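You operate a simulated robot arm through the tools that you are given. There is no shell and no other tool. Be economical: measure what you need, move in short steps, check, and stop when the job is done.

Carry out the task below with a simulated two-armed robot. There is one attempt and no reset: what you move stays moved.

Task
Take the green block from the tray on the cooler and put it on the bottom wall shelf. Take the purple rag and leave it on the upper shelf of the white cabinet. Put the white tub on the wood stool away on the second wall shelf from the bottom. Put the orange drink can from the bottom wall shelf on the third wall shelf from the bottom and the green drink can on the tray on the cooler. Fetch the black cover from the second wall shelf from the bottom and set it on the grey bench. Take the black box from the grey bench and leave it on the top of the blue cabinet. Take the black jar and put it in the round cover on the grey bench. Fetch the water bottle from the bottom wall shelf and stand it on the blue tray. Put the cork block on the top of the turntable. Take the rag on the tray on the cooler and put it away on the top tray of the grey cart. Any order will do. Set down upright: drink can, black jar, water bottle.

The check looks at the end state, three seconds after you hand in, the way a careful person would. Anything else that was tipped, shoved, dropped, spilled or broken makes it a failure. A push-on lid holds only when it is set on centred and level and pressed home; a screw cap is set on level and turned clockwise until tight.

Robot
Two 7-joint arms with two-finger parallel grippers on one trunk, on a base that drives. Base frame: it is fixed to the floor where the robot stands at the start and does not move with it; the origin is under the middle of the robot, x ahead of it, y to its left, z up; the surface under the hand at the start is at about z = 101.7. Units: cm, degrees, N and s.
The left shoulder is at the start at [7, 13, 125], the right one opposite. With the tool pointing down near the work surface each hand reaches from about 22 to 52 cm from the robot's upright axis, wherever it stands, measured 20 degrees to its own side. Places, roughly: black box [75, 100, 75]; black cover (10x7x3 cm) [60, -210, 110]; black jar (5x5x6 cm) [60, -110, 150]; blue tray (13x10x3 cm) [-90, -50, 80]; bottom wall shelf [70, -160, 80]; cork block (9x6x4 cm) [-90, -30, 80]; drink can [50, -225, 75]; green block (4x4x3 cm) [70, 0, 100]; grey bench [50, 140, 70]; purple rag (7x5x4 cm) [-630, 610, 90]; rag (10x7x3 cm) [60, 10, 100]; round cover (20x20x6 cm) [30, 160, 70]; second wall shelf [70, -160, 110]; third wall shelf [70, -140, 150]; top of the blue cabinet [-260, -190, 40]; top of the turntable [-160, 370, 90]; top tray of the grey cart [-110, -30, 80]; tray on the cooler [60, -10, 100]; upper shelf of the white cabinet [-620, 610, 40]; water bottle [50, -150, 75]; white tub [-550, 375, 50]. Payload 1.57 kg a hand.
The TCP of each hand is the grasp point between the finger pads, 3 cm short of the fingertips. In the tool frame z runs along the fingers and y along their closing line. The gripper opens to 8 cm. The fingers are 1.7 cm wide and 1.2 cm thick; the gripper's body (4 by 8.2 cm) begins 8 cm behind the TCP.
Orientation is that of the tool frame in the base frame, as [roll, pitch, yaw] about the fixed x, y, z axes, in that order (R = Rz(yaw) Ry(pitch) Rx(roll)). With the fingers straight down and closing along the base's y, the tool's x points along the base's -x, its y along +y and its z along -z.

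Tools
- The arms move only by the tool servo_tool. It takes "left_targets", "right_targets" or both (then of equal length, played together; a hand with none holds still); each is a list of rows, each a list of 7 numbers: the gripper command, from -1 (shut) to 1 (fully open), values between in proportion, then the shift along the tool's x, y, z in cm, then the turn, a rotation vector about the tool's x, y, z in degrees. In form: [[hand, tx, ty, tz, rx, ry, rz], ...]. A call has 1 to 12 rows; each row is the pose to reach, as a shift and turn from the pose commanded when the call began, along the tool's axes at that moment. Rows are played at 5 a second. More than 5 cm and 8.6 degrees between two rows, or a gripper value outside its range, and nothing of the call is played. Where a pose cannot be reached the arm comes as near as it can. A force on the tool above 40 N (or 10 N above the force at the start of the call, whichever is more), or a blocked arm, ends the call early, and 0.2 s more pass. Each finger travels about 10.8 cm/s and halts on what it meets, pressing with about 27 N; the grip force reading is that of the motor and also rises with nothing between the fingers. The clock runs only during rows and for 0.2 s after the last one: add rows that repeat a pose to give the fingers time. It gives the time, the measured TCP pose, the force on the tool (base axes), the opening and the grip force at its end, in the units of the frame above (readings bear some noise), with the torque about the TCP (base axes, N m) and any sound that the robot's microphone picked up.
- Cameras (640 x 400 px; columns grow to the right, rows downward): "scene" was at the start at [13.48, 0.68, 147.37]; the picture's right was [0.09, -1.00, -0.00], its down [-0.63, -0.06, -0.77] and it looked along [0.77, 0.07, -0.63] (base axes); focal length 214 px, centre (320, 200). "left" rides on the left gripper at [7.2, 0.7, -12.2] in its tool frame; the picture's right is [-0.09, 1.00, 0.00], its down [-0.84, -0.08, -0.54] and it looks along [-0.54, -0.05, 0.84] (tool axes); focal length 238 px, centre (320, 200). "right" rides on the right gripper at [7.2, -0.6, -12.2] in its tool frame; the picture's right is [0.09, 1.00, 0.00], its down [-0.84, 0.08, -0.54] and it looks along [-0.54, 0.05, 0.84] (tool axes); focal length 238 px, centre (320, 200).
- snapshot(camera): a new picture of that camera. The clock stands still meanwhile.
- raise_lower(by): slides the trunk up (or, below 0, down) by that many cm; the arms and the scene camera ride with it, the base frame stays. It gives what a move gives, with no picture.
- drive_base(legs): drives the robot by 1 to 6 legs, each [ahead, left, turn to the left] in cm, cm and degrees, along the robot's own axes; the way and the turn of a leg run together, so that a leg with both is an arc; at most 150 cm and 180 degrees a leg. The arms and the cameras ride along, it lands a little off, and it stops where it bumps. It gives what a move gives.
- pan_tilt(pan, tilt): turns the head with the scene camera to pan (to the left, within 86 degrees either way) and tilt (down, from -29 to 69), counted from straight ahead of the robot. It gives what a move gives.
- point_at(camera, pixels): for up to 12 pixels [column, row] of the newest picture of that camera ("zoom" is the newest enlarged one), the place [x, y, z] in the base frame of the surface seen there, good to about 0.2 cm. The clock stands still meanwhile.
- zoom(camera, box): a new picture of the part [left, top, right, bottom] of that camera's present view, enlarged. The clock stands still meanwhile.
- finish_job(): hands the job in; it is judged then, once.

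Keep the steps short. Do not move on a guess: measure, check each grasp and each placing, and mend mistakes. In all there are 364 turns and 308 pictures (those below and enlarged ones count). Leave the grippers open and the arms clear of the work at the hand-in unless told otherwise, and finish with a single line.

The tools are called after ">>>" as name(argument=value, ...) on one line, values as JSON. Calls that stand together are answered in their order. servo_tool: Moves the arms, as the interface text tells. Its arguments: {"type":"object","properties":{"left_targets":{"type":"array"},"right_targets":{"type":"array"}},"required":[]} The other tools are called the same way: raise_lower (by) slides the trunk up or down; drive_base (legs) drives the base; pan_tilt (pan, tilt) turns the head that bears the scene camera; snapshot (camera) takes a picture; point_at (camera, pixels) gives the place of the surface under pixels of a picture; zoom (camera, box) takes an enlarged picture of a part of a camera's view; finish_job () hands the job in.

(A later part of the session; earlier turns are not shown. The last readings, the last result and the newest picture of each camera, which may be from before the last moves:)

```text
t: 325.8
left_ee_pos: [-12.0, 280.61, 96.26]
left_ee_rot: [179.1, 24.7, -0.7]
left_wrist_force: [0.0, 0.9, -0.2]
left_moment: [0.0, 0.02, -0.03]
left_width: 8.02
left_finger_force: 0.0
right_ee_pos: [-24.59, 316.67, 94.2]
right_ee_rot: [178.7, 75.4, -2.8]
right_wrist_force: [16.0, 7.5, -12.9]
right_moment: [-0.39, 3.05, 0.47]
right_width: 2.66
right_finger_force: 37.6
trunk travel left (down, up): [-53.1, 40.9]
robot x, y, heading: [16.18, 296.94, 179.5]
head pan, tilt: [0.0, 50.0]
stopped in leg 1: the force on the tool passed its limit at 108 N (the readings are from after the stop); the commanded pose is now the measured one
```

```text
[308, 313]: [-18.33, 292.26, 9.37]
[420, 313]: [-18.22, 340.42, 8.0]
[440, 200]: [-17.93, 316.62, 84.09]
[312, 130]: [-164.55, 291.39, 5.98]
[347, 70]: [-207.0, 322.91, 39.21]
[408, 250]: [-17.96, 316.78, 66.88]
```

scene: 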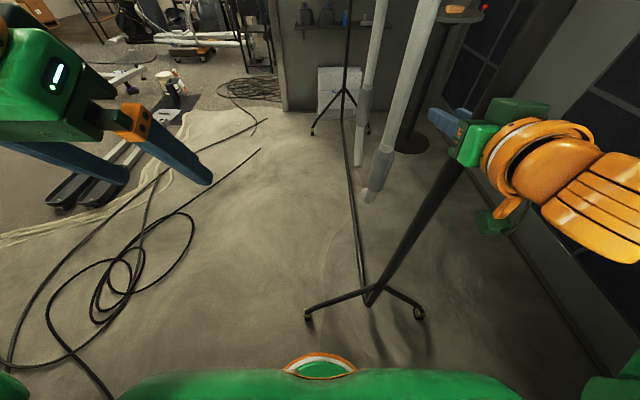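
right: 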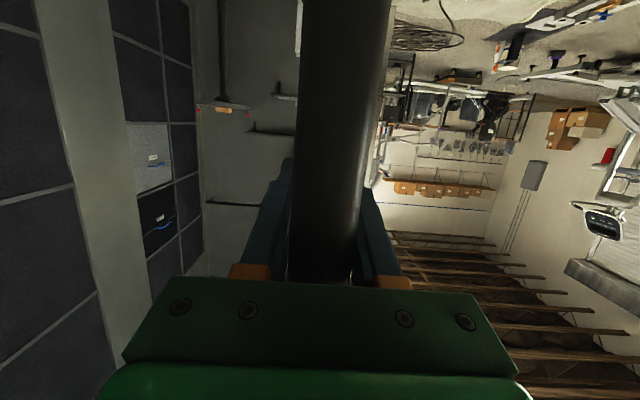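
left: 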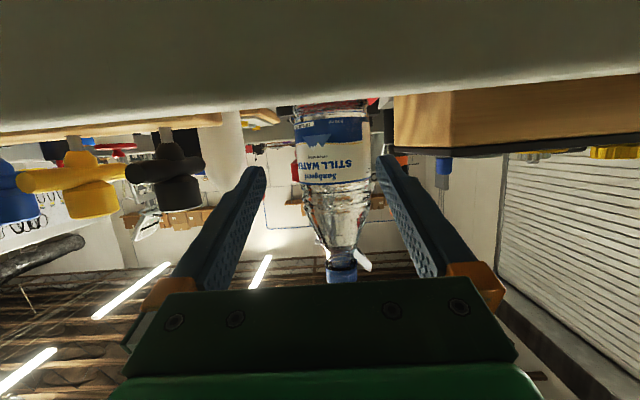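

The frame is back (right post -18.1, left -164.5). I'll release the post and back off.

>>> servo_tool(right_targets=[[0, 0, 0, 0, 0, 0, 0], [1, 0, 0, 0, 0, 0, 0], [1, 0, 0, 0, 0, 0, 0], [1, 0, 0, 0, 0, 0, 0]])

>>> drive_base(legs=[[-15, 0, 0]])

>>> snapshot(camera="scene")

```text
t: 326.8
left_ee_pos: [-11.91, 280.42, 96.2]
left_ee_rot: [179.3, 24.8, -0.6]
left_wrist_force: [0.5, -0.5, -0.6]
left_moment: [0.0, -0.01, 0.01]
left_width: 7.98
left_finger_force: 0.1
right_ee_pos: [-24.51, 316.36, 94.37]
right_ee_rot: [178.8, 75.5, -2.4]
right_wrist_force: [15.3, 7.7, 2.4]
right_moment: [-0.41, 0.63, 0.49]
right_width: 8.02
right_finger_force: 0.1
trunk travel left (down, up): [-53.1, 40.9]
robot x, y, heading: [16.49, 296.81, 179.9]
head pan, tilt: [0.0, 50.0]
```

```text
t: 328.1
left_ee_pos: [2.74, 279.95, 96.2]
left_ee_rot: [179.5, 24.4, -0.5]
left_wrist_force: [0.5, 1.1, -0.4]
left_moment: [-0.01, 0.02, 0.02]
left_width: 7.99
left_finger_force: 0.0
right_ee_pos: [-9.84, 316.08, 94.21]
right_ee_rot: [179.7, 75.1, -1.4]
right_wrist_force: [1.1, -0.3, -0.2]
right_moment: [-0.01, -0.02, 0.0]
right_width: 8.02
right_finger_force: 0.0
trunk travel left (down, up): [-53.1, 40.9]
robot x, y, heading: [30.78, 296.32, 179.7]
head pan, tilt: [0.0, 50.0]
```

```text
175 pictures are left
```

scene: 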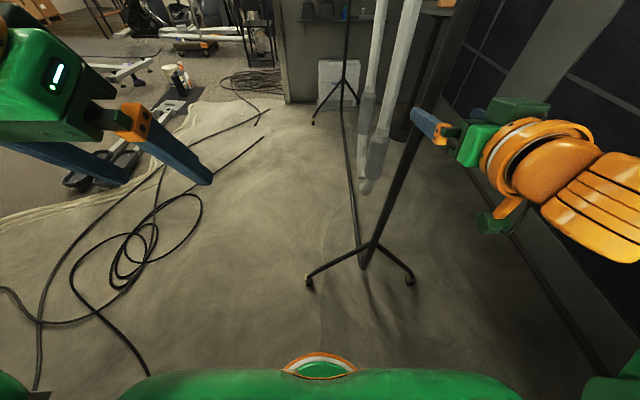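

>>> point_at(camera="scene", pixels=[[308, 285], [410, 280], [313, 121], [345, 50], [400, 180], [447, 8]])

>>> zoom(camera="scene", box=[400, 0, 520, 80])

```text
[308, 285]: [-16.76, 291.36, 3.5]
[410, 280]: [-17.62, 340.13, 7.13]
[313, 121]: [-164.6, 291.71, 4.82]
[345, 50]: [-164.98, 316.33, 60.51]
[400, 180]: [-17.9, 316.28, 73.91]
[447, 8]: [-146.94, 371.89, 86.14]
```

```text
5.00 times, centred on (460, 40) of scene
```

zoom: 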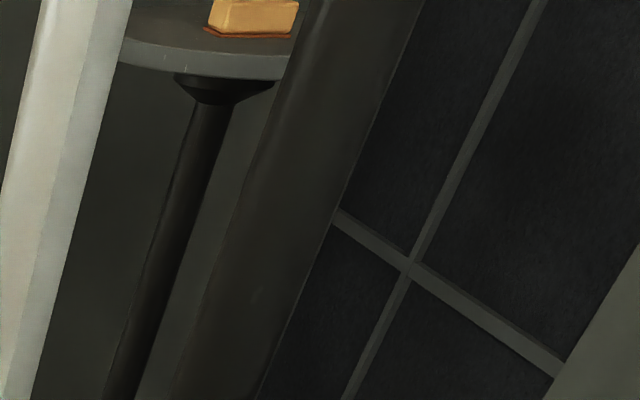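

Everything is back in place and the cork is still on the turntable. I'll raise the trunk and leave by small, separate steps between the drum and the frame.

>>> raise_lower(by=35)

>>> drive_base(legs=[[20, 32, 0], [42, 2, 0], [0, 40, 0]])

>>> pan_tilt(pan=0, tilt=25)

>>> snapshot(camera="scene")

```text
t: 331.6
left_ee_pos: [2.79, 279.94, 131.05]
left_ee_rot: [179.5, 24.4, -0.5]
left_wrist_force: [0.2, -0.2, 0.8]
left_moment: [0.0, -0.01, 0.0]
left_width: 8.01
left_finger_force: 0.0
right_ee_pos: [-9.9, 316.06, 129.05]
right_ee_rot: [179.7, 75.3, -1.5]
right_wrist_force: [-0.5, 0.2, 0.4]
right_moment: [-0.04, -0.02, 0.01]
right_width: 8.02
right_finger_force: 0.1
trunk travel left (down, up): [-88.1, 5.9]
robot x, y, heading: [31.57, 296.81, 180.0]
head pan, tilt: [0.0, 50.0]
```

```text
t: 338.2
left_ee_pos: [-60.21, 207.51, 130.89]
left_ee_rot: [179.3, 24.4, -0.8]
left_wrist_force: [-0.4, -0.3, -0.5]
left_moment: [-0.03, -0.02, 0.04]
left_width: 8.0
left_finger_force: 0.0
right_ee_pos: [-72.68, 243.7, 129.0]
right_ee_rot: [179.1, 75.3, -2.3]
right_wrist_force: [0.5, 1.2, 0.0]
right_moment: [0.02, -0.04, 0.0]
right_width: 7.98
right_finger_force: 0.1
trunk travel left (down, up): [-88.1, 5.9]
robot x, y, heading: [-31.62, 224.07, 179.5]
head pan, tilt: [0.0, 50.0]
```

```text
t: 339.1
left_ee_pos: [-60.32, 207.21, 131.01]
left_ee_rot: [179.5, 24.4, -0.9]
left_wrist_force: [0.0, 0.1, 0.8]
left_moment: [0.04, 0.01, 0.03]
left_width: 8.03
left_finger_force: 0.0
right_ee_pos: [-72.69, 243.23, 129.05]
right_ee_rot: [179.6, 75.3, -1.9]
right_wrist_force: [-0.3, 0.1, -0.1]
right_moment: [0.02, 0.0, 0.0]
right_width: 8.01
right_finger_force: 0.1
trunk travel left (down, up): [-88.1, 5.9]
robot x, y, heading: [-31.33, 223.83, 179.5]
head pan, tilt: [0.0, 25.0]
```

```text
173 pictures are left
```

scene: 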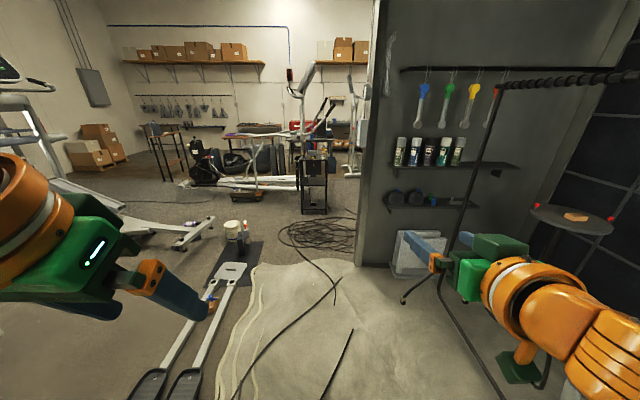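

>>> point_at(camera="scene", pixels=[[356, 262], [320, 235], [284, 240], [303, 212], [327, 212], [340, 190], [345, 178], [232, 240], [250, 255], [200, 240], [240, 200], [180, 186]])

>>> zoom(camera="scene", box=[160, 80, 380, 280])

```text
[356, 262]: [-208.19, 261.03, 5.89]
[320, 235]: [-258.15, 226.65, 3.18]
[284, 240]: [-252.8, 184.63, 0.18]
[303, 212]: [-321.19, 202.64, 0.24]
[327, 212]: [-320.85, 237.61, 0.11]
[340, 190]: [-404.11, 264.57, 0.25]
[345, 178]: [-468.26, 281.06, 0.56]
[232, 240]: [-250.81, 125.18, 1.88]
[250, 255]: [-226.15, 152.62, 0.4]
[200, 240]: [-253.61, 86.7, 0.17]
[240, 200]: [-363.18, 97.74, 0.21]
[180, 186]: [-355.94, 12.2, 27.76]
```

```text
2.00 times, centred on (270, 180) of scene
```

zoom: 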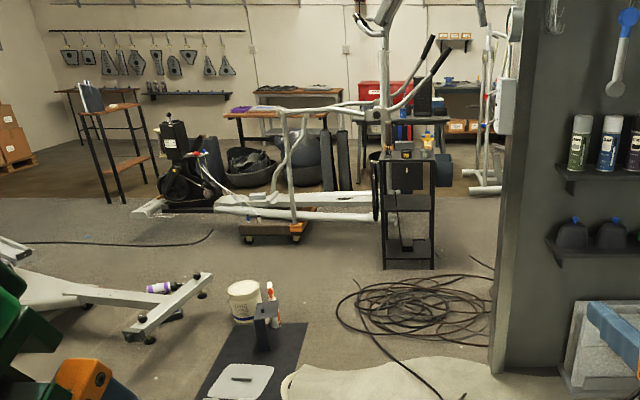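

>>> point_at(camera="zoom", pixels=[[340, 310], [488, 312], [430, 276], [385, 276], [470, 262], [470, 230], [470, 192], [150, 215], [270, 240], [375, 218], [108, 195], [440, 210]])

>>> pan_tilt(pan=15, tilt=20)

>>> snapshot(camera="scene")

```text
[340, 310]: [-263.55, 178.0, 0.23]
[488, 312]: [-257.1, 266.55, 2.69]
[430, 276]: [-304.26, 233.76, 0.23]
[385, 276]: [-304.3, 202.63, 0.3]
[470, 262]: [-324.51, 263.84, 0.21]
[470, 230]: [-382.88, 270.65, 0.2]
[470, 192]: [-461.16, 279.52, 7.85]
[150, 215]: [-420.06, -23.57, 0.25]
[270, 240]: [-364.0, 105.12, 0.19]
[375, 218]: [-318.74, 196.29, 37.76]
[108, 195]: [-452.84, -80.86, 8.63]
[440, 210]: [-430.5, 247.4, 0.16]
```

```text
t: 339.9
left_ee_pos: [-60.31, 207.28, 130.92]
left_ee_rot: [179.5, 24.4, -0.9]
left_wrist_force: [0.1, -0.2, 0.3]
left_moment: [0.01, 0.0, -0.01]
left_width: 8.03
left_finger_force: 0.0
right_ee_pos: [-72.82, 243.36, 129.05]
right_ee_rot: [179.7, 75.2, -1.8]
right_wrist_force: [0.8, 0.1, 0.5]
right_moment: [0.03, -0.03, 0.03]
right_width: 8.01
right_finger_force: 0.0
trunk travel left (down, up): [-88.1, 5.9]
robot x, y, heading: [-31.5, 223.86, 179.0]
head pan, tilt: [15.0, 20.0]
```

```text
171 pictures are left
```

scene: 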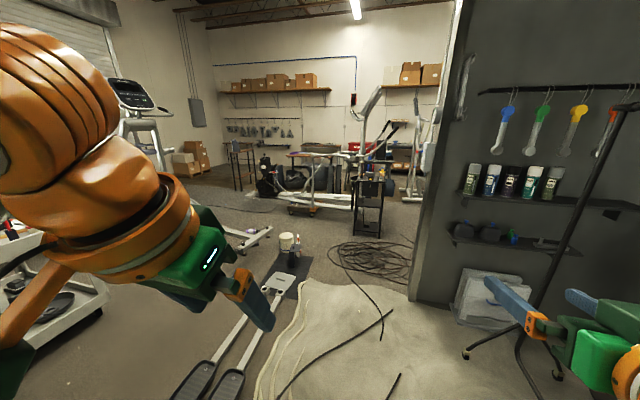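

>>> zoom(camera="scene", box=[220, 200, 460, 350])

>>> point_at(camera="zoom", pixels=[[205, 155], [185, 120], [300, 130], [360, 120], [420, 120], [300, 165], [430, 180], [500, 140], [480, 220], [150, 230], [250, 200], [215, 180]])

```text
2.67 times, centred on (340, 275) of scene
```

zoom: 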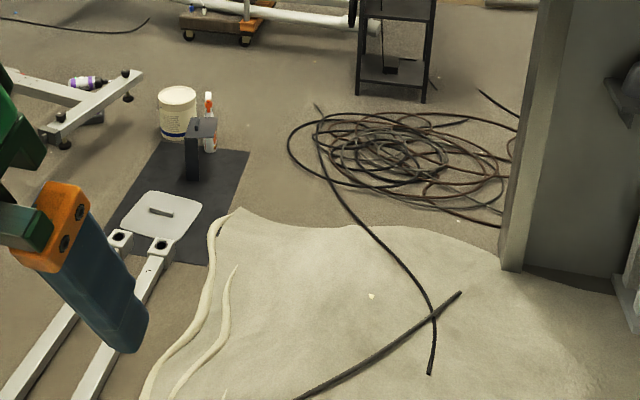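

```text
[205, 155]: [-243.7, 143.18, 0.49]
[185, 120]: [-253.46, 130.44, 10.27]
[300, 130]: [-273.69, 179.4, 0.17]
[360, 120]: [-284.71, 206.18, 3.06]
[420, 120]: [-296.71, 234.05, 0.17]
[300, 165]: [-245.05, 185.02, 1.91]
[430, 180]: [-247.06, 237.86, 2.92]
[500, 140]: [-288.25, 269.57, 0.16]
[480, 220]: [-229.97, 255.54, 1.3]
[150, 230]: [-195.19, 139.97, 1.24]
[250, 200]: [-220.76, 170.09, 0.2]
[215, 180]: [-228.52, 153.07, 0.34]
```

The gap between the black box (y≤149) and the cable pile (y≥183) just fits the foot, overlapping only a loose outer loop. I'll drive there in steps.

>>> drive_base(legs=[[130, 22, 1], [50, 30, 0]])

>>> pan_tilt(pan=0, tilt=45)

>>> snapshot(camera="scene")

```text
t: 349.5
left_ee_pos: [-241.36, 155.76, 131.06]
left_ee_rot: [179.4, 24.5, -0.6]
left_wrist_force: [0.4, -0.4, -0.9]
left_moment: [-0.01, 0.03, -0.02]
left_width: 8.01
left_finger_force: 0.0
right_ee_pos: [-254.09, 191.86, 129.15]
right_ee_rot: [179.3, 75.2, -1.7]
right_wrist_force: [0.0, 0.8, -0.2]
right_moment: [0.0, 0.03, 0.0]
right_width: 7.99
right_finger_force: 0.1
trunk travel left (down, up): [-88.1, 5.9]
robot x, y, heading: [-212.94, 172.53, 179.9]
head pan, tilt: [15.0, 20.0]
```

```text
t: 350.4
left_ee_pos: [-241.79, 155.78, 130.98]
left_ee_rot: [179.5, 24.4, -0.5]
left_wrist_force: [-0.2, 0.8, 0.0]
left_moment: [0.0, 0.04, -0.03]
left_width: 8.02
left_finger_force: 0.1
right_ee_pos: [-254.27, 191.76, 129.14]
right_ee_rot: [179.7, 75.2, -1.6]
right_wrist_force: [0.0, 0.2, 0.9]
right_moment: [0.0, -0.01, 0.01]
right_width: 8.03
right_finger_force: 0.0
trunk travel left (down, up): [-88.1, 5.9]
robot x, y, heading: [-212.74, 172.49, 179.6]
head pan, tilt: [0.0, 45.0]
```

```text
169 pictures are left
```

scene: 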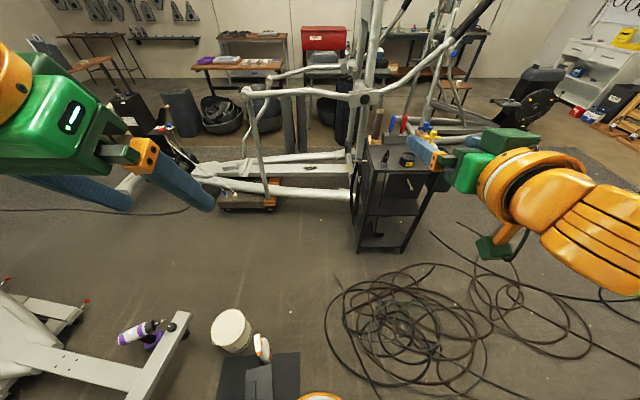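

>>> point_at(camera="scene", pixels=[[328, 330], [345, 290], [262, 350], [258, 385], [357, 252], [405, 254], [385, 155], [435, 240], [470, 215], [500, 200], [440, 160], [370, 105]])

```text
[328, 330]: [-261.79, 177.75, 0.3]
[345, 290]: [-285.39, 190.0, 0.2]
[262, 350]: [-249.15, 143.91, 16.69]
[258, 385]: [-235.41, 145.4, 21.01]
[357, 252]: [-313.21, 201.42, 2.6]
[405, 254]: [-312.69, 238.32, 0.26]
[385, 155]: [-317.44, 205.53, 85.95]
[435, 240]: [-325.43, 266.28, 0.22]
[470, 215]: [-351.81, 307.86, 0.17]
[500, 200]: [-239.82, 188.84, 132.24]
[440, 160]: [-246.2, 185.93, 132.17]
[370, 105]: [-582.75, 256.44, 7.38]
```

The cart's front is at x=-313, top z 86. I'll go to (-262,168), testing the loose loop, then turn to face +y.

>>> drive_base(legs=[[49, 4, 0]])

>>> drive_base(legs=[[0, 0, -90]])

>>> snapshot(camera="scene")

```text
t: 353.3
left_ee_pos: [-290.05, 151.9, 131.18]
left_ee_rot: [179.4, 24.5, -0.5]
left_wrist_force: [0.3, 0.3, -0.7]
left_moment: [0.01, -0.01, 0.01]
left_width: 8.01
left_finger_force: 0.0
right_ee_pos: [-302.74, 187.94, 129.31]
right_ee_rot: [179.6, 75.3, -1.6]
right_wrist_force: [0.7, 0.1, -0.6]
right_moment: [0.02, 0.01, 0.01]
right_width: 7.99
right_finger_force: 0.1
trunk travel left (down, up): [-88.1, 5.9]
robot x, y, heading: [-261.76, 168.81, 179.9]
head pan, tilt: [0.0, 45.0]
```

```text
t: 357.5
left_ee_pos: [-278.63, 197.5, 130.92]
left_ee_rot: [179.5, 24.4, -90.5]
left_wrist_force: [0.0, -0.3, 0.2]
left_moment: [0.01, 0.01, 0.03]
left_width: 8.03
left_finger_force: 0.0
right_ee_pos: [-242.59, 210.09, 129.23]
right_ee_rot: [179.7, 75.2, -91.4]
right_wrist_force: [0.0, -0.4, -0.7]
right_moment: [-0.02, 0.02, 0.01]
right_width: 7.98
right_finger_force: 0.1
trunk travel left (down, up): [-88.1, 5.9]
robot x, y, heading: [-261.43, 168.89, 89.6]
head pan, tilt: [0.0, 45.0]
```

```text
168 pictures are left
```

scene: 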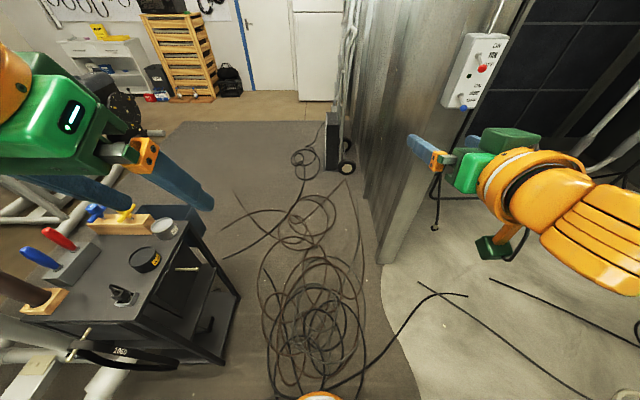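

>>> point_at(camera="scene", pixels=[[450, 80], [380, 262], [238, 300], [222, 362], [335, 165], [347, 168], [275, 300], [262, 260], [300, 155], [200, 140], [130, 130], [320, 95]])

```text
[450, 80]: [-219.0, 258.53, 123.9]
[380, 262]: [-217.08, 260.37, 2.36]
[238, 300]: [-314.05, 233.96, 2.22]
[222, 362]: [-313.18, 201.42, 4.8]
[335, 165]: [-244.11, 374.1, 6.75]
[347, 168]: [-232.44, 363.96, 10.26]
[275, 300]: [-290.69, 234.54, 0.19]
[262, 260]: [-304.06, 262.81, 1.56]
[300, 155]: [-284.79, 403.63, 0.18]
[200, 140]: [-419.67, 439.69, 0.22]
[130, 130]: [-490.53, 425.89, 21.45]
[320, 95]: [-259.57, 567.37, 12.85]
```

>>> drive_base(legs=[[0, 26.5, 0.4], [60, 0, 0]])

>>> snapshot(camera="scene")

```text
t: 362.4
left_ee_pos: [-305.76, 256.62, 131.05]
left_ee_rot: [179.5, 24.6, -90.0]
left_wrist_force: [-0.4, -0.9, -0.6]
left_moment: [0.0, 0.01, -0.03]
left_width: 8.0
left_finger_force: 0.1
right_ee_pos: [-269.72, 269.51, 129.28]
right_ee_rot: [179.5, 75.3, -91.2]
right_wrist_force: [0.4, 0.1, 0.7]
right_moment: [0.01, -0.02, -0.02]
right_width: 8.01
right_finger_force: 0.2
trunk travel left (down, up): [-88.1, 5.9]
robot x, y, heading: [-289.01, 228.16, 89.8]
head pan, tilt: [0.0, 45.0]
```

```text
167 pictures are left
```

scene: 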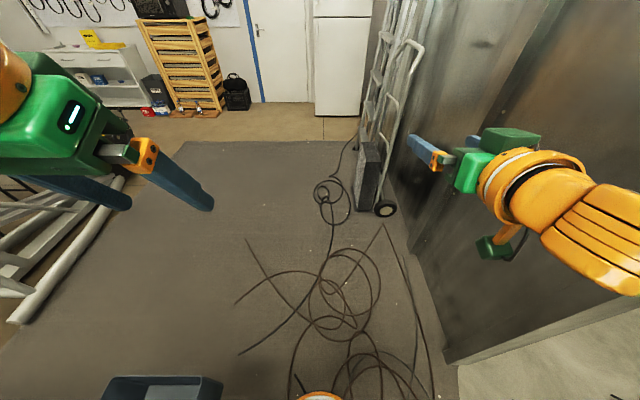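

The cables gave no trouble. I'll go ahead 75 cm and look left toward the tub.

>>> drive_base(legs=[[75, 0, 0], [0, 0, 60]])

>>> pan_tilt(pan=0, tilt=25)

>>> snapshot(camera="scene")

```text
t: 369.1
left_ee_pos: [-322.0, 302.93, 131.1]
left_ee_rot: [179.5, 24.4, -30.1]
left_wrist_force: [0.1, 0.6, -0.2]
left_moment: [-0.02, 0.06, 0.02]
left_width: 8.0
left_finger_force: 0.0
right_ee_pos: [-315.18, 340.47, 129.09]
right_ee_rot: [179.5, 75.2, -31.4]
right_wrist_force: [-0.1, 0.3, -0.9]
right_moment: [0.0, -0.02, -0.03]
right_width: 7.99
right_finger_force: 0.0
trunk travel left (down, up): [-88.1, 5.9]
robot x, y, heading: [-288.64, 302.99, 150.3]
head pan, tilt: [0.0, 45.0]
```

```text
t: 369.9
left_ee_pos: [-321.97, 302.83, 130.99]
left_ee_rot: [179.5, 24.5, -30.2]
left_wrist_force: [0.2, -0.1, -0.3]
left_moment: [-0.03, -0.01, -0.01]
left_width: 8.0
left_finger_force: 0.0
right_ee_pos: [-315.11, 340.48, 129.23]
right_ee_rot: [179.7, 75.2, -31.2]
right_wrist_force: [-0.2, -0.7, 1.2]
right_moment: [0.03, -0.05, -0.03]
right_width: 7.99
right_finger_force: 0.0
trunk travel left (down, up): [-88.1, 5.9]
robot x, y, heading: [-288.74, 303.52, 150.2]
head pan, tilt: [0.0, 25.0]
```

```text
166 pictures are left
```

scene: 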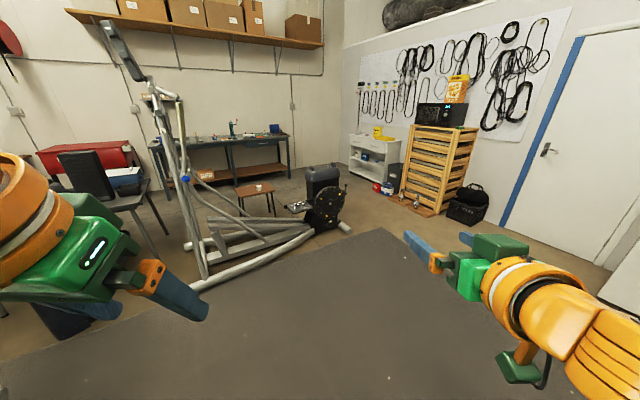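

>>> zoom(camera="scene", box=[180, 110, 440, 240])

>>> point_at(camera="scene", pixels=[[259, 188], [245, 190], [240, 215], [276, 215], [295, 208], [345, 230], [220, 265], [378, 133], [370, 160], [368, 180], [390, 185], [420, 210]])

```text
2.46 times, centred on (310, 175) of scene
```

zoom: 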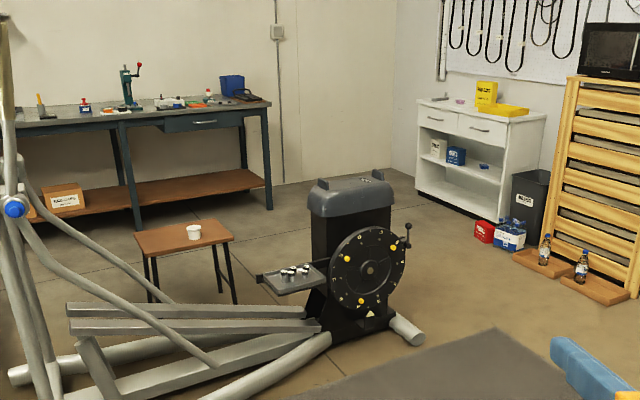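

```text
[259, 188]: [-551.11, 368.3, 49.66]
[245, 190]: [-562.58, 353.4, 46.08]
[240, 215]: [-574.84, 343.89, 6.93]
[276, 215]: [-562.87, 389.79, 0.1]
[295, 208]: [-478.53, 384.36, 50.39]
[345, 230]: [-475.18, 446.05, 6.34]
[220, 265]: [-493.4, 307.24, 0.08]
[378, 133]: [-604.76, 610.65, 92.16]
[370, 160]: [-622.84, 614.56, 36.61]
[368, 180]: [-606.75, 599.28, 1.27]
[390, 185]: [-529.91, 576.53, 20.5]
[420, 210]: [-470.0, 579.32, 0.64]
```

The tub stands on the stool at (-551,368). The exercise machine blocks the straight line, so I'll go around its right end. The mat ahead is clear, so I'll drive diagonally to about (-425,490).

>>> drive_base(legs=[[108, -48, 0], [106, -46, 0]])

>>> pan_tilt(pan=30, tilt=30)

>>> snapshot(camera="scene")

```text
t: 381.3
left_ee_pos: [-458.85, 490.47, 131.08]
left_ee_rot: [179.4, 24.4, -30.5]
left_wrist_force: [-0.5, 0.0, -0.6]
left_moment: [0.01, -0.02, 0.01]
left_width: 7.99
left_finger_force: 0.0
right_ee_pos: [-451.72, 527.93, 129.18]
right_ee_rot: [179.7, 75.2, -31.6]
right_wrist_force: [-0.6, -0.2, 0.0]
right_moment: [-0.02, -0.02, -0.01]
right_width: 8.0
right_finger_force: 0.0
trunk travel left (down, up): [-88.1, 5.9]
robot x, y, heading: [-425.96, 490.65, 149.5]
head pan, tilt: [0.0, 25.0]
```

```text
t: 382.3
left_ee_pos: [-458.89, 490.6, 131.02]
left_ee_rot: [179.6, 24.4, -30.6]
left_wrist_force: [-0.3, -0.4, -0.1]
left_moment: [0.02, -0.05, 0.03]
left_width: 8.01
left_finger_force: 0.0
right_ee_pos: [-451.61, 528.15, 129.13]
right_ee_rot: [179.6, 75.3, -31.8]
right_wrist_force: [-0.4, 0.7, 0.2]
right_moment: [-0.02, -0.01, -0.01]
right_width: 8.0
right_finger_force: 0.1
trunk travel left (down, up): [-88.1, 5.9]
robot x, y, heading: [-426.01, 490.97, 149.6]
head pan, tilt: [30.0, 30.0]
```

```text
164 pictures are left
```

scene: 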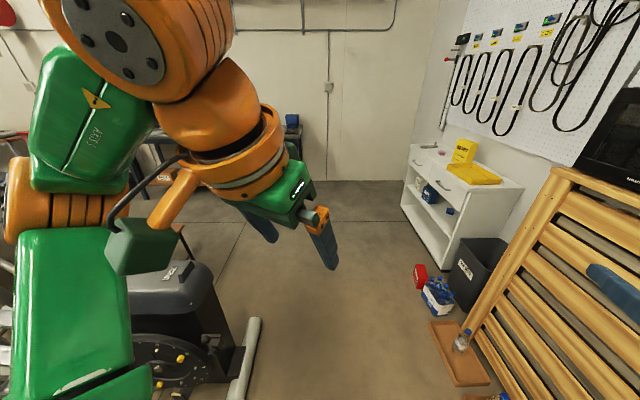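

The cabinet is close, so I'll do the purple rag first. I'll enlarge the cabinet and measure.

>>> zoom(camera="scene", box=[380, 110, 540, 280])

>>> point_at(camera="zoom", pixels=[[250, 97], [240, 102], [120, 92], [330, 180], [200, 195], [160, 180], [270, 235], [280, 330], [90, 270], [280, 120], [330, 140], [220, 210]])

```text
2.35 times, centred on (460, 195) of scene
```

zoom: 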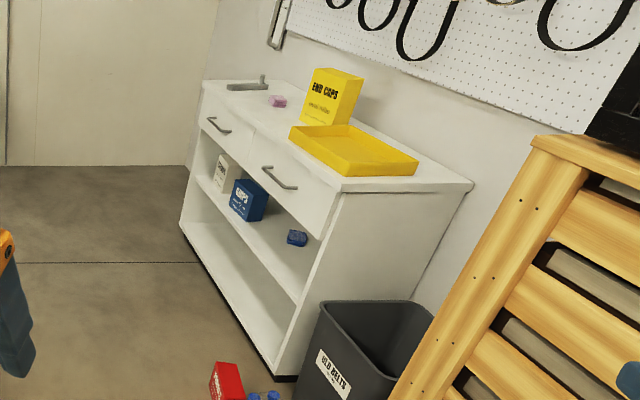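

```text
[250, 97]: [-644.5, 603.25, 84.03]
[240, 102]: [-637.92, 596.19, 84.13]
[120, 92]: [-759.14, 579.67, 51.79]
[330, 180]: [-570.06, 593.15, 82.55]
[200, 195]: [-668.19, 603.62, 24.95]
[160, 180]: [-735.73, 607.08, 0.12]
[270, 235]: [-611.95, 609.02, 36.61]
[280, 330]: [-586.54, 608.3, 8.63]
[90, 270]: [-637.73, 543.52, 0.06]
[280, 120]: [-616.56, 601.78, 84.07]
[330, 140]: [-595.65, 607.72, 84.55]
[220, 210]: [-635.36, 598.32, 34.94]
```

The rag is on the cabinet top (z 84); the upper shelf is at z 36.6 with its front at y≈592. I'll turn to face the cabinet (heading 90) and slide left to stand before it.

>>> drive_base(legs=[[0, 0, -59.6], [8, 110, 0], [15, 90, 0]])

>>> pan_tilt(pan=0, tilt=40)

>>> snapshot(camera="scene")

```text
t: 394.9
left_ee_pos: [-642.32, 542.49, 131.1]
left_ee_rot: [179.4, 24.4, -90.0]
left_wrist_force: [-0.2, 0.1, -0.6]
left_moment: [0.0, -0.03, -0.03]
left_width: 7.99
left_finger_force: 0.1
right_ee_pos: [-606.42, 555.51, 129.17]
right_ee_rot: [179.4, 75.1, -91.3]
right_wrist_force: [0.3, 0.0, 0.2]
right_moment: [-0.01, -0.01, -0.02]
right_width: 7.99
right_finger_force: 0.0
trunk travel left (down, up): [-88.1, 5.9]
robot x, y, heading: [-625.38, 514.1, 90.1]
head pan, tilt: [30.0, 30.0]
```

```text
t: 395.9
left_ee_pos: [-642.39, 542.39, 131.11]
left_ee_rot: [179.5, 24.4, -89.9]
left_wrist_force: [-0.4, 0.0, -0.4]
left_moment: [-0.01, -0.01, -0.03]
left_width: 8.0
left_finger_force: 0.0
right_ee_pos: [-606.52, 555.45, 129.04]
right_ee_rot: [179.6, 75.1, -91.0]
right_wrist_force: [1.0, 0.5, -0.5]
right_moment: [0.01, -0.04, 0.01]
right_width: 7.99
right_finger_force: 0.1
trunk travel left (down, up): [-88.1, 5.9]
robot x, y, heading: [-624.92, 513.85, 90.3]
head pan, tilt: [0.0, 40.0]
```

```text
162 pictures are left
```

scene: 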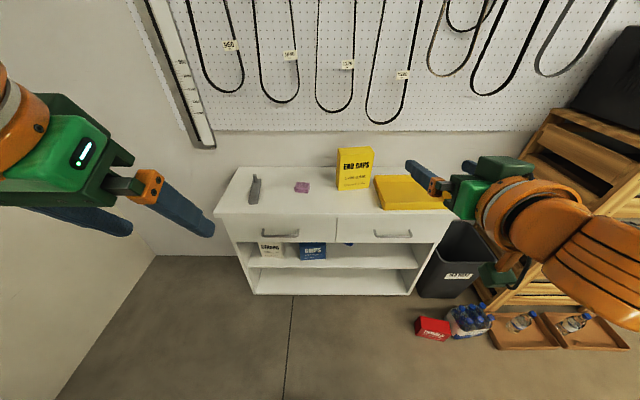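

>>> point_at(camera="scene", pixels=[[302, 188], [294, 192], [310, 192], [302, 183], [255, 190], [340, 185], [335, 212], [380, 255], [350, 252], [390, 270], [300, 240], [430, 325]])

>>> zoom(camera="scene", box=[210, 140, 460, 310])

```text
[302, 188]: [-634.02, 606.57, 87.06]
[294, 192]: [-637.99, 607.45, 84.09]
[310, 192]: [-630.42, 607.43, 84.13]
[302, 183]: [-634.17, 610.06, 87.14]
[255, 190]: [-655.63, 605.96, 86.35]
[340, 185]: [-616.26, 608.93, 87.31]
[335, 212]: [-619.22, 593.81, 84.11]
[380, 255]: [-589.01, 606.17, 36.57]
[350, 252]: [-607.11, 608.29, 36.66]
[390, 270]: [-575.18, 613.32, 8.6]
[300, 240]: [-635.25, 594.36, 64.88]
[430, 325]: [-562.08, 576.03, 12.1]
```

```text
2.35 times, centred on (335, 225) of scene
```

zoom: 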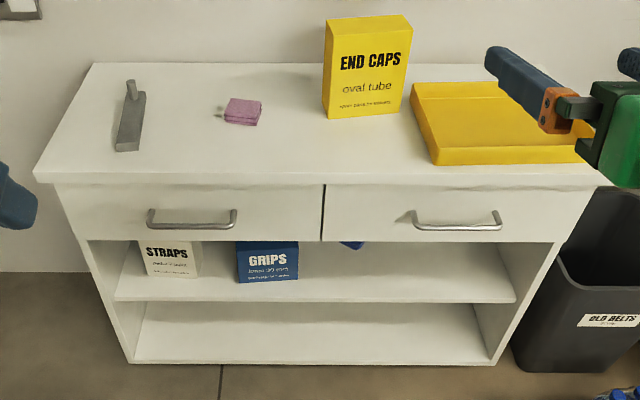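

The rag is about 7.3 cm wide along x and 5 cm deep, which is tight for an 8 cm opening. I'll bring the right hand near to look: slide left 27 cm and lower it.

>>> drive_base(legs=[[8, 27, 0]])

>>> raise_lower(by=-28)

>>> snapshot(camera="right")

```text
t: 397.8
left_ee_pos: [-669.09, 550.18, 131.08]
left_ee_rot: [179.3, 24.5, -89.9]
left_wrist_force: [-0.5, 0.0, 0.0]
left_moment: [0.02, 0.0, 0.01]
left_width: 8.0
left_finger_force: 0.0
right_ee_pos: [-633.25, 563.17, 129.11]
right_ee_rot: [179.0, 75.2, -91.5]
right_wrist_force: [-0.7, -0.5, -0.4]
right_moment: [0.0, -0.01, 0.02]
right_width: 8.02
right_finger_force: 0.0
trunk travel left (down, up): [-88.1, 5.9]
robot x, y, heading: [-652.2, 521.89, 90.6]
head pan, tilt: [0.0, 40.0]
```

```text
t: 400.6
left_ee_pos: [-669.37, 550.24, 103.05]
left_ee_rot: [179.4, 24.4, -89.7]
left_wrist_force: [-0.7, 0.0, -0.6]
left_moment: [-0.03, 0.0, 0.01]
left_width: 8.0
left_finger_force: 0.0
right_ee_pos: [-633.55, 563.31, 101.1]
right_ee_rot: [179.6, 75.2, -90.9]
right_wrist_force: [0.7, -0.3, 0.3]
right_moment: [-0.03, 0.0, -0.01]
right_width: 8.02
right_finger_force: 0.1
trunk travel left (down, up): [-60.1, 33.9]
robot x, y, heading: [-652.26, 521.62, 90.4]
head pan, tilt: [0.0, 40.0]
```

```text
160 pictures are left
```

right: 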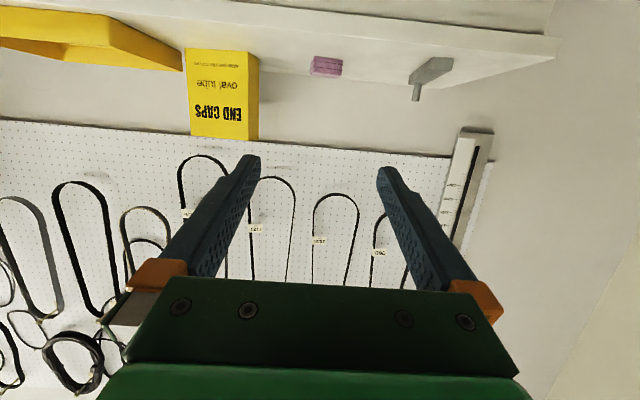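

>>> zoom(camera="right", box=[290, 40, 370, 90])

>>> point_at(camera="zoom", pixels=[[175, 230], [410, 235], [180, 170], [420, 150], [290, 270], [200, 260], [390, 275], [300, 150], [175, 200], [415, 200]])

```text
8.00 times, centred on (330, 65) of right
```

zoom: 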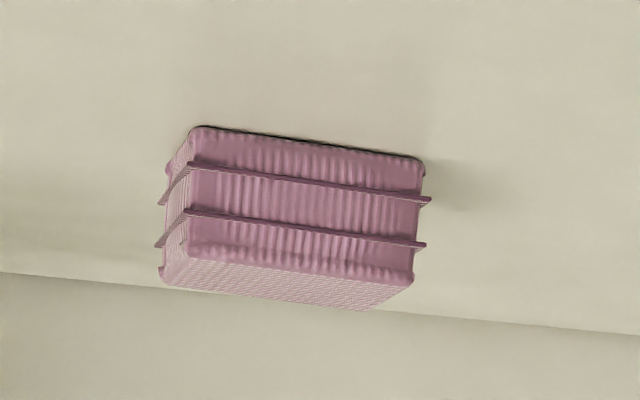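

```text
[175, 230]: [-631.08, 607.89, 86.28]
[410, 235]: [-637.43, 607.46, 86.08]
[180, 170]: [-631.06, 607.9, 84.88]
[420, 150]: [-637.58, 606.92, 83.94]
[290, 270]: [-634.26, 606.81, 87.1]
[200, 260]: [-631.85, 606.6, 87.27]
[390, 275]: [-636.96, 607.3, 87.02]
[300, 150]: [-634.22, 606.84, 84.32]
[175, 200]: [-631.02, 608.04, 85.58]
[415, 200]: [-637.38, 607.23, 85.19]
```

The rag is 6.5 cm wide and turned about -7°, so it fits. I'll bring the right hand to 50° tilt with that yaw, just in front of and above the rag.

>>> servo_tool(right_targets=[[1, -0.2, 0.2, 4.6, 0.9, 4.2, 0.5], [1, -0.3, 0.4, 9.1, 1.8, 8.4, 1], [1, -0.5, 0.6, 13.7, 2.7, 12.6, 1.5], [1, -0.7, 0.8, 18.3, 3.6, 16.8, 2], [1, -0.8, 1, 22.8, 4.4, 21, 2.5], [1, -1, 1.1, 27.4, 5.2, 25, 3], [1, -1, 1.1, 27.4, 5.2, 25, 3]])

>>> snapshot(camera="right")

```text
t: 402.2
left_ee_pos: [-669.37, 550.14, 103.02]
left_ee_rot: [179.5, 24.4, -89.8]
left_wrist_force: [0.6, 0.4, 0.8]
left_moment: [-0.02, 0.02, 0.0]
left_width: 8.0
left_finger_force: 0.1
right_ee_pos: [-634.15, 585.64, 94.16]
right_ee_rot: [179.4, 50.3, -96.8]
right_wrist_force: [0.2, 0.5, 0.0]
right_moment: [0.0, 0.01, 0.01]
right_width: 7.97
right_finger_force: 0.1
right hand out of reach, approached as far as the arm can: row 6, 7
trunk travel left (down, up): [-60.1, 33.9]
robot x, y, heading: [-652.07, 521.65, 90.3]
head pan, tilt: [0.0, 40.0]
```

```text
158 pictures are left
```

right: 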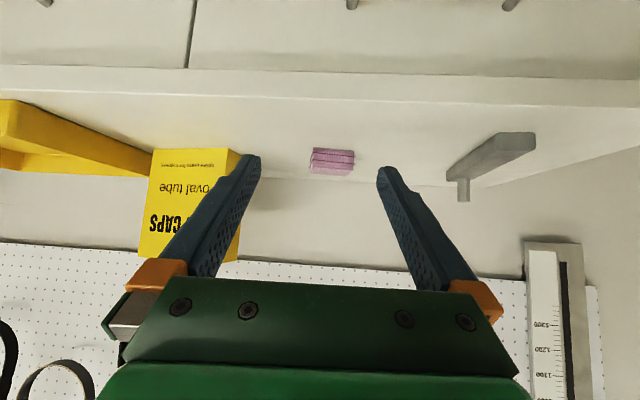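

>>> drive_base(legs=[[18, 0, -0.3]])

>>> snapshot(camera="right")

```text
t: 403.8
left_ee_pos: [-669.4, 567.99, 103.09]
left_ee_rot: [179.5, 24.4, -90.0]
left_wrist_force: [-0.4, 0.2, 0.8]
left_moment: [-0.01, 0.01, 0.04]
left_width: 8.02
left_finger_force: 0.1
right_ee_pos: [-633.97, 603.24, 94.09]
right_ee_rot: [179.4, 50.2, -97.1]
right_wrist_force: [-0.6, 0.3, 0.4]
right_moment: [-0.01, -0.01, -0.01]
right_width: 8.0
right_finger_force: 0.2
trunk travel left (down, up): [-60.1, 33.9]
robot x, y, heading: [-652.39, 539.54, 90.2]
head pan, tilt: [0.0, 40.0]
```

```text
157 pictures are left
```

right: 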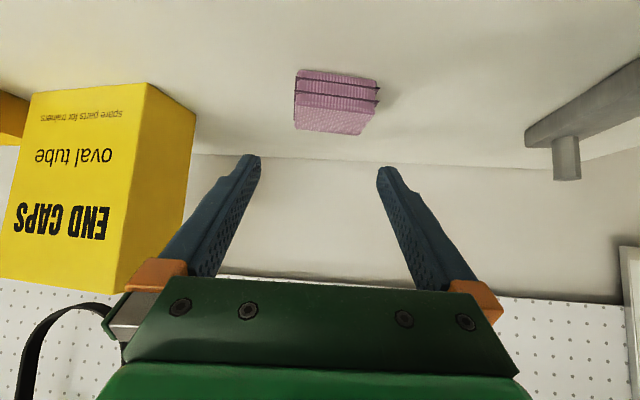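

The camera's own 5° skew misled the yaw: the rag is actually almost square to the cabinet. I'll turn back 8°, go down in front of it, and check.

>>> servo_tool(right_targets=[[1, 1.4, 0.1, 1.2, -3, 0, -2.5], [1, 2.8, 0.1, 2.3, -6.1, 0, -5.1], [1, 4.4, 0.2, 3.6, -6.1, 0, -5.1], [1, 5.4, 0.2, 4.5, -6.1, 0, -5.1], [1, 5.4, 0.2, 4.5, -6.1, 0, -5.1]])

>>> snapshot(camera="right")

```text
t: 404.9
left_ee_pos: [-669.42, 568.04, 102.92]
left_ee_rot: [179.4, 24.4, -90.0]
left_wrist_force: [0.3, 0.0, -0.7]
left_moment: [0.02, 0.01, -0.04]
left_width: 8.01
left_finger_force: 0.1
right_ee_pos: [-634.11, 603.31, 87.11]
right_ee_rot: [179.4, 50.1, -89.2]
right_wrist_force: [-0.1, 0.2, 0.4]
right_moment: [0.0, 0.01, 0.01]
right_width: 8.01
right_finger_force: 0.2
trunk travel left (down, up): [-60.1, 33.9]
robot x, y, heading: [-652.52, 539.7, 90.3]
head pan, tilt: [0.0, 40.0]
```

```text
156 pictures are left
```

right: 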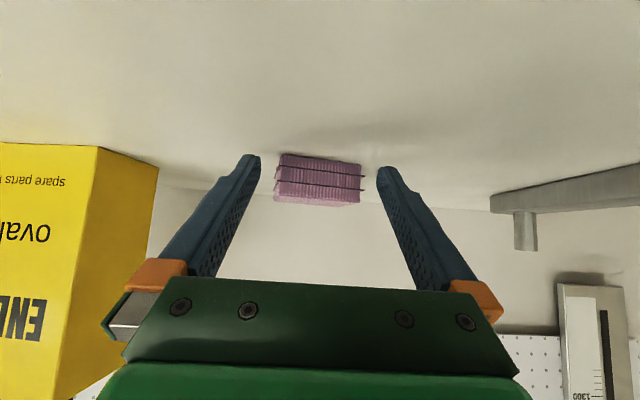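

The rag is centred between the fingertips. I'll go 5 cm forward and close.

>>> servo_tool(right_targets=[[1, -1.3, 0, 1.6, 0, 0, 0], [1, -2.5, 0, 3, 0, 0, 0], [1, -3.3, 0, 3.9, 0, 0, 0], [1, -3.3, 0, 3.9, 0, 0, 0], [0.2, -3.3, 0, 3.9, 0, 0, 0], [-0.5, -3.3, 0, 3.9, 0, 0, 0], [-1, -3.3, 0, 3.9, 0, 0, 0], [-1, -3.3, 0, 3.9, 0, 0, 0]])

>>> snapshot(camera="right")

```text
t: 406.8
left_ee_pos: [-669.48, 568.15, 102.98]
left_ee_rot: [179.5, 24.5, -90.0]
left_wrist_force: [-0.1, 0.3, -0.1]
left_moment: [-0.02, 0.0, 0.02]
left_width: 8.0
left_finger_force: 0.0
right_ee_pos: [-634.29, 605.01, 86.76]
right_ee_rot: [179.4, 50.2, -89.2]
right_wrist_force: [-0.1, -0.7, 0.3]
right_moment: [0.02, -0.04, -0.02]
right_width: 6.65
right_finger_force: 27.1
right hand out of reach, approached as far as the arm can: row 1, 2, 3, 4, 5, 6, 7, 8
trunk travel left (down, up): [-60.1, 33.9]
robot x, y, heading: [-652.72, 539.98, 90.1]
head pan, tilt: [0.0, 40.0]
```

```text
155 pictures are left
```

right: 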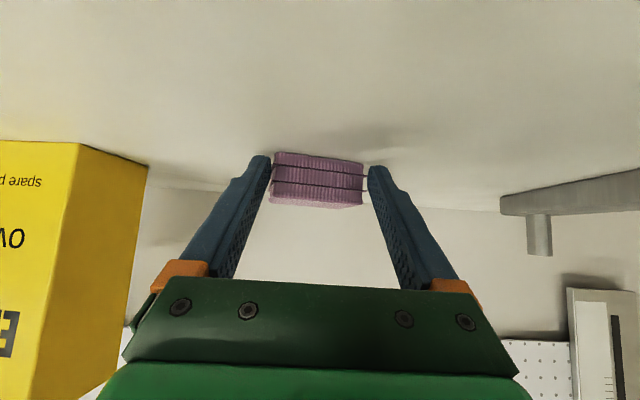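

It only reached y=605, gripping with the tips. I'll open, drive 3.5 cm forward and close again for a proper grip.

>>> servo_tool(right_targets=[[0, 0, 0, 0, 0, 0, 0], [1, 0, 0, 0, 0, 0, 0], [1, 0, 0, 0, 0, 0, 0]])

>>> drive_base(legs=[[3.3, 0, 0]])

>>> snapshot(camera="right")

```text
t: 407.6
left_ee_pos: [-669.56, 568.16, 103.04]
left_ee_rot: [179.5, 24.5, -89.9]
left_wrist_force: [1.0, 0.8, -0.4]
left_moment: [0.04, 0.02, 0.02]
left_width: 7.98
left_finger_force: 0.0
right_ee_pos: [-634.36, 605.02, 86.7]
right_ee_rot: [179.5, 50.2, -89.2]
right_wrist_force: [0.4, -0.2, -0.4]
right_moment: [0.03, 0.0, 0.0]
right_width: 8.01
right_finger_force: 0.1
trunk travel left (down, up): [-60.1, 33.9]
robot x, y, heading: [-652.32, 540.01, 90.4]
head pan, tilt: [0.0, 40.0]
```

```text
t: 408.4
left_ee_pos: [-669.53, 571.4, 102.93]
left_ee_rot: [179.4, 24.4, -90.0]
left_wrist_force: [0.2, -0.4, -0.6]
left_moment: [-0.01, 0.02, -0.02]
left_width: 8.01
left_finger_force: 0.1
right_ee_pos: [-634.22, 608.12, 86.8]
right_ee_rot: [179.4, 50.2, -89.3]
right_wrist_force: [-0.3, 0.3, -0.1]
right_moment: [0.03, 0.0, -0.01]
right_width: 8.01
right_finger_force: 0.0
trunk travel left (down, up): [-60.1, 33.9]
robot x, y, heading: [-652.74, 542.76, 90.2]
head pan, tilt: [0.0, 40.0]
```

```text
154 pictures are left
```

right: 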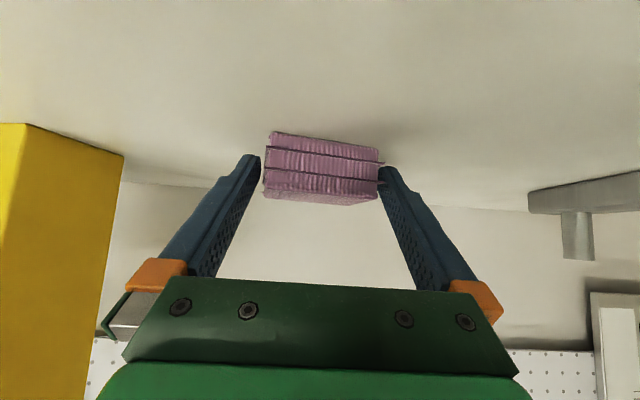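

>>> servo_tool(right_targets=[[0.2, 0, 0, 0, 0, 0, 0], [-0.5, 0, 0, 0, 0, 0, 0], [-1, 0, 0, 0, 0, 0, 0], [-1, 0, 0, 0, 0, 0, 0], [-1, -1.5, 0, -1.3, 0, 0, 0], [-1, -3, 0, -2.6, 0, 0, 0]])

>>> snapshot(camera="right")

```text
t: 409.8
left_ee_pos: [-669.44, 571.48, 103.06]
left_ee_rot: [179.5, 24.4, -90.1]
left_wrist_force: [0.2, -0.1, -0.1]
left_moment: [0.01, 0.04, -0.02]
left_width: 8.01
left_finger_force: 0.1
right_ee_pos: [-634.25, 607.63, 90.65]
right_ee_rot: [179.5, 50.2, -89.2]
right_wrist_force: [-0.4, 0.5, 0.6]
right_moment: [-0.02, 0.02, 0.04]
right_width: 7.14
right_finger_force: 26.9
right hand out of reach, approached as far as the arm can: row 6
trunk travel left (down, up): [-60.1, 33.9]
robot x, y, heading: [-652.59, 543.39, 90.4]
head pan, tilt: [0.0, 40.0]
```

```text
153 pictures are left
```

right: 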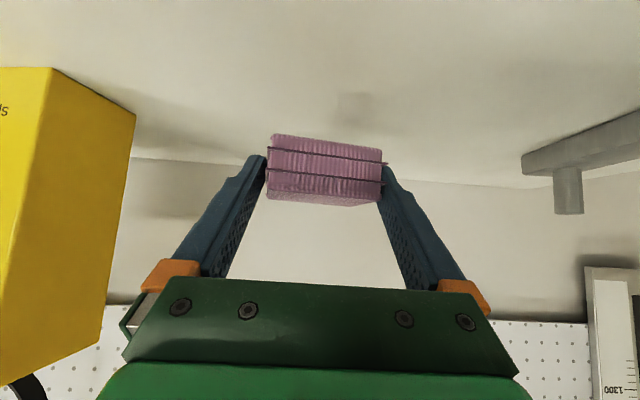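

The rag is held and lifted. I'll raise, back off, shift right, then lower and look into the shelf.

>>> raise_lower(by=8)

>>> drive_base(legs=[[-45, 0, 0], [0, -45, 0]])

>>> raise_lower(by=-40)

>>> pan_tilt(pan=-5, tilt=30)

>>> snapshot(camera="scene")

```text
t: 411.0
left_ee_pos: [-669.61, 571.49, 111.05]
left_ee_rot: [179.5, 24.3, -90.1]
left_wrist_force: [0.4, -0.4, 0.3]
left_moment: [0.01, 0.0, -0.01]
left_width: 7.99
left_finger_force: 0.0
right_ee_pos: [-634.33, 607.72, 98.63]
right_ee_rot: [179.4, 50.2, -89.2]
right_wrist_force: [0.2, 0.3, -0.2]
right_moment: [-0.01, -0.03, 0.02]
right_width: 6.56
right_finger_force: 27.0
trunk travel left (down, up): [-68.1, 25.9]
robot x, y, heading: [-652.11, 543.46, 90.3]
head pan, tilt: [0.0, 40.0]
```

```text
t: 416.0
left_ee_pos: [-624.04, 526.26, 111.03]
left_ee_rot: [179.4, 24.3, -90.3]
left_wrist_force: [-0.7, 0.7, -0.1]
left_moment: [0.0, -0.01, 0.01]
left_width: 8.0
left_finger_force: 0.1
right_ee_pos: [-588.76, 562.38, 98.73]
right_ee_rot: [179.5, 50.3, -89.2]
right_wrist_force: [-1.0, -1.0, 0.2]
right_moment: [0.01, 0.03, 0.01]
right_width: 6.52
right_finger_force: 27.5
trunk travel left (down, up): [-68.1, 25.9]
robot x, y, heading: [-606.78, 498.15, 89.9]
head pan, tilt: [0.0, 40.0]
```

```text
t: 419.9
left_ee_pos: [-623.94, 526.17, 70.92]
left_ee_rot: [179.5, 24.4, -90.2]
left_wrist_force: [0.3, 0.2, 0.9]
left_moment: [0.01, -0.03, 0.0]
left_width: 8.01
left_finger_force: 0.0
right_ee_pos: [-588.57, 562.4, 58.66]
right_ee_rot: [179.4, 50.1, -89.5]
right_wrist_force: [-0.3, 0.4, -0.6]
right_moment: [0.0, 0.01, -0.01]
right_width: 6.53
right_finger_force: 26.5
trunk travel left (down, up): [-28.1, 65.9]
robot x, y, heading: [-607.09, 497.61, 90.0]
head pan, tilt: [0.0, 40.0]
```

```text
t: 420.6
left_ee_pos: [-623.97, 526.22, 70.9]
left_ee_rot: [179.5, 24.4, -90.1]
left_wrist_force: [0.8, 0.2, -0.6]
left_moment: [0.02, 0.0, 0.01]
left_width: 8.01
left_finger_force: 0.1
right_ee_pos: [-588.69, 562.4, 58.7]
right_ee_rot: [179.3, 50.2, -89.3]
right_wrist_force: [0.3, 0.1, 0.0]
right_moment: [0.01, -0.02, 0.02]
right_width: 6.53
right_finger_force: 26.5
trunk travel left (down, up): [-28.1, 65.9]
robot x, y, heading: [-607.09, 497.67, 90.2]
head pan, tilt: [-5.0, 30.0]
```

```text
152 pictures are left
```

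scene: 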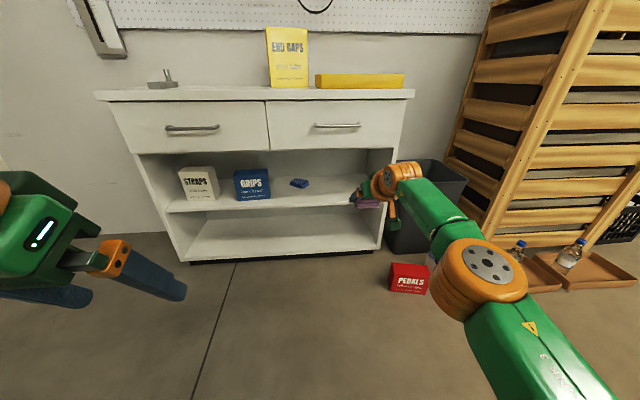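

>>> point_at(camera="scene", pixels=[[330, 195], [335, 185], [292, 185], [308, 182], [300, 188], [320, 152], [330, 202], [270, 197], [350, 175], [385, 130]])

```text
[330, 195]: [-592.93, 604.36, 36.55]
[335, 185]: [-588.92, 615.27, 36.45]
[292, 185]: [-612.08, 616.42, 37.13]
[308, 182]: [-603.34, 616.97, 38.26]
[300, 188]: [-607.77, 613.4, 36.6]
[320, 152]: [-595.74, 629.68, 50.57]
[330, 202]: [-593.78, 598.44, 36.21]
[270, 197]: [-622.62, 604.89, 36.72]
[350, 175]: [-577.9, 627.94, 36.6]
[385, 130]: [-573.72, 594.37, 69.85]
```

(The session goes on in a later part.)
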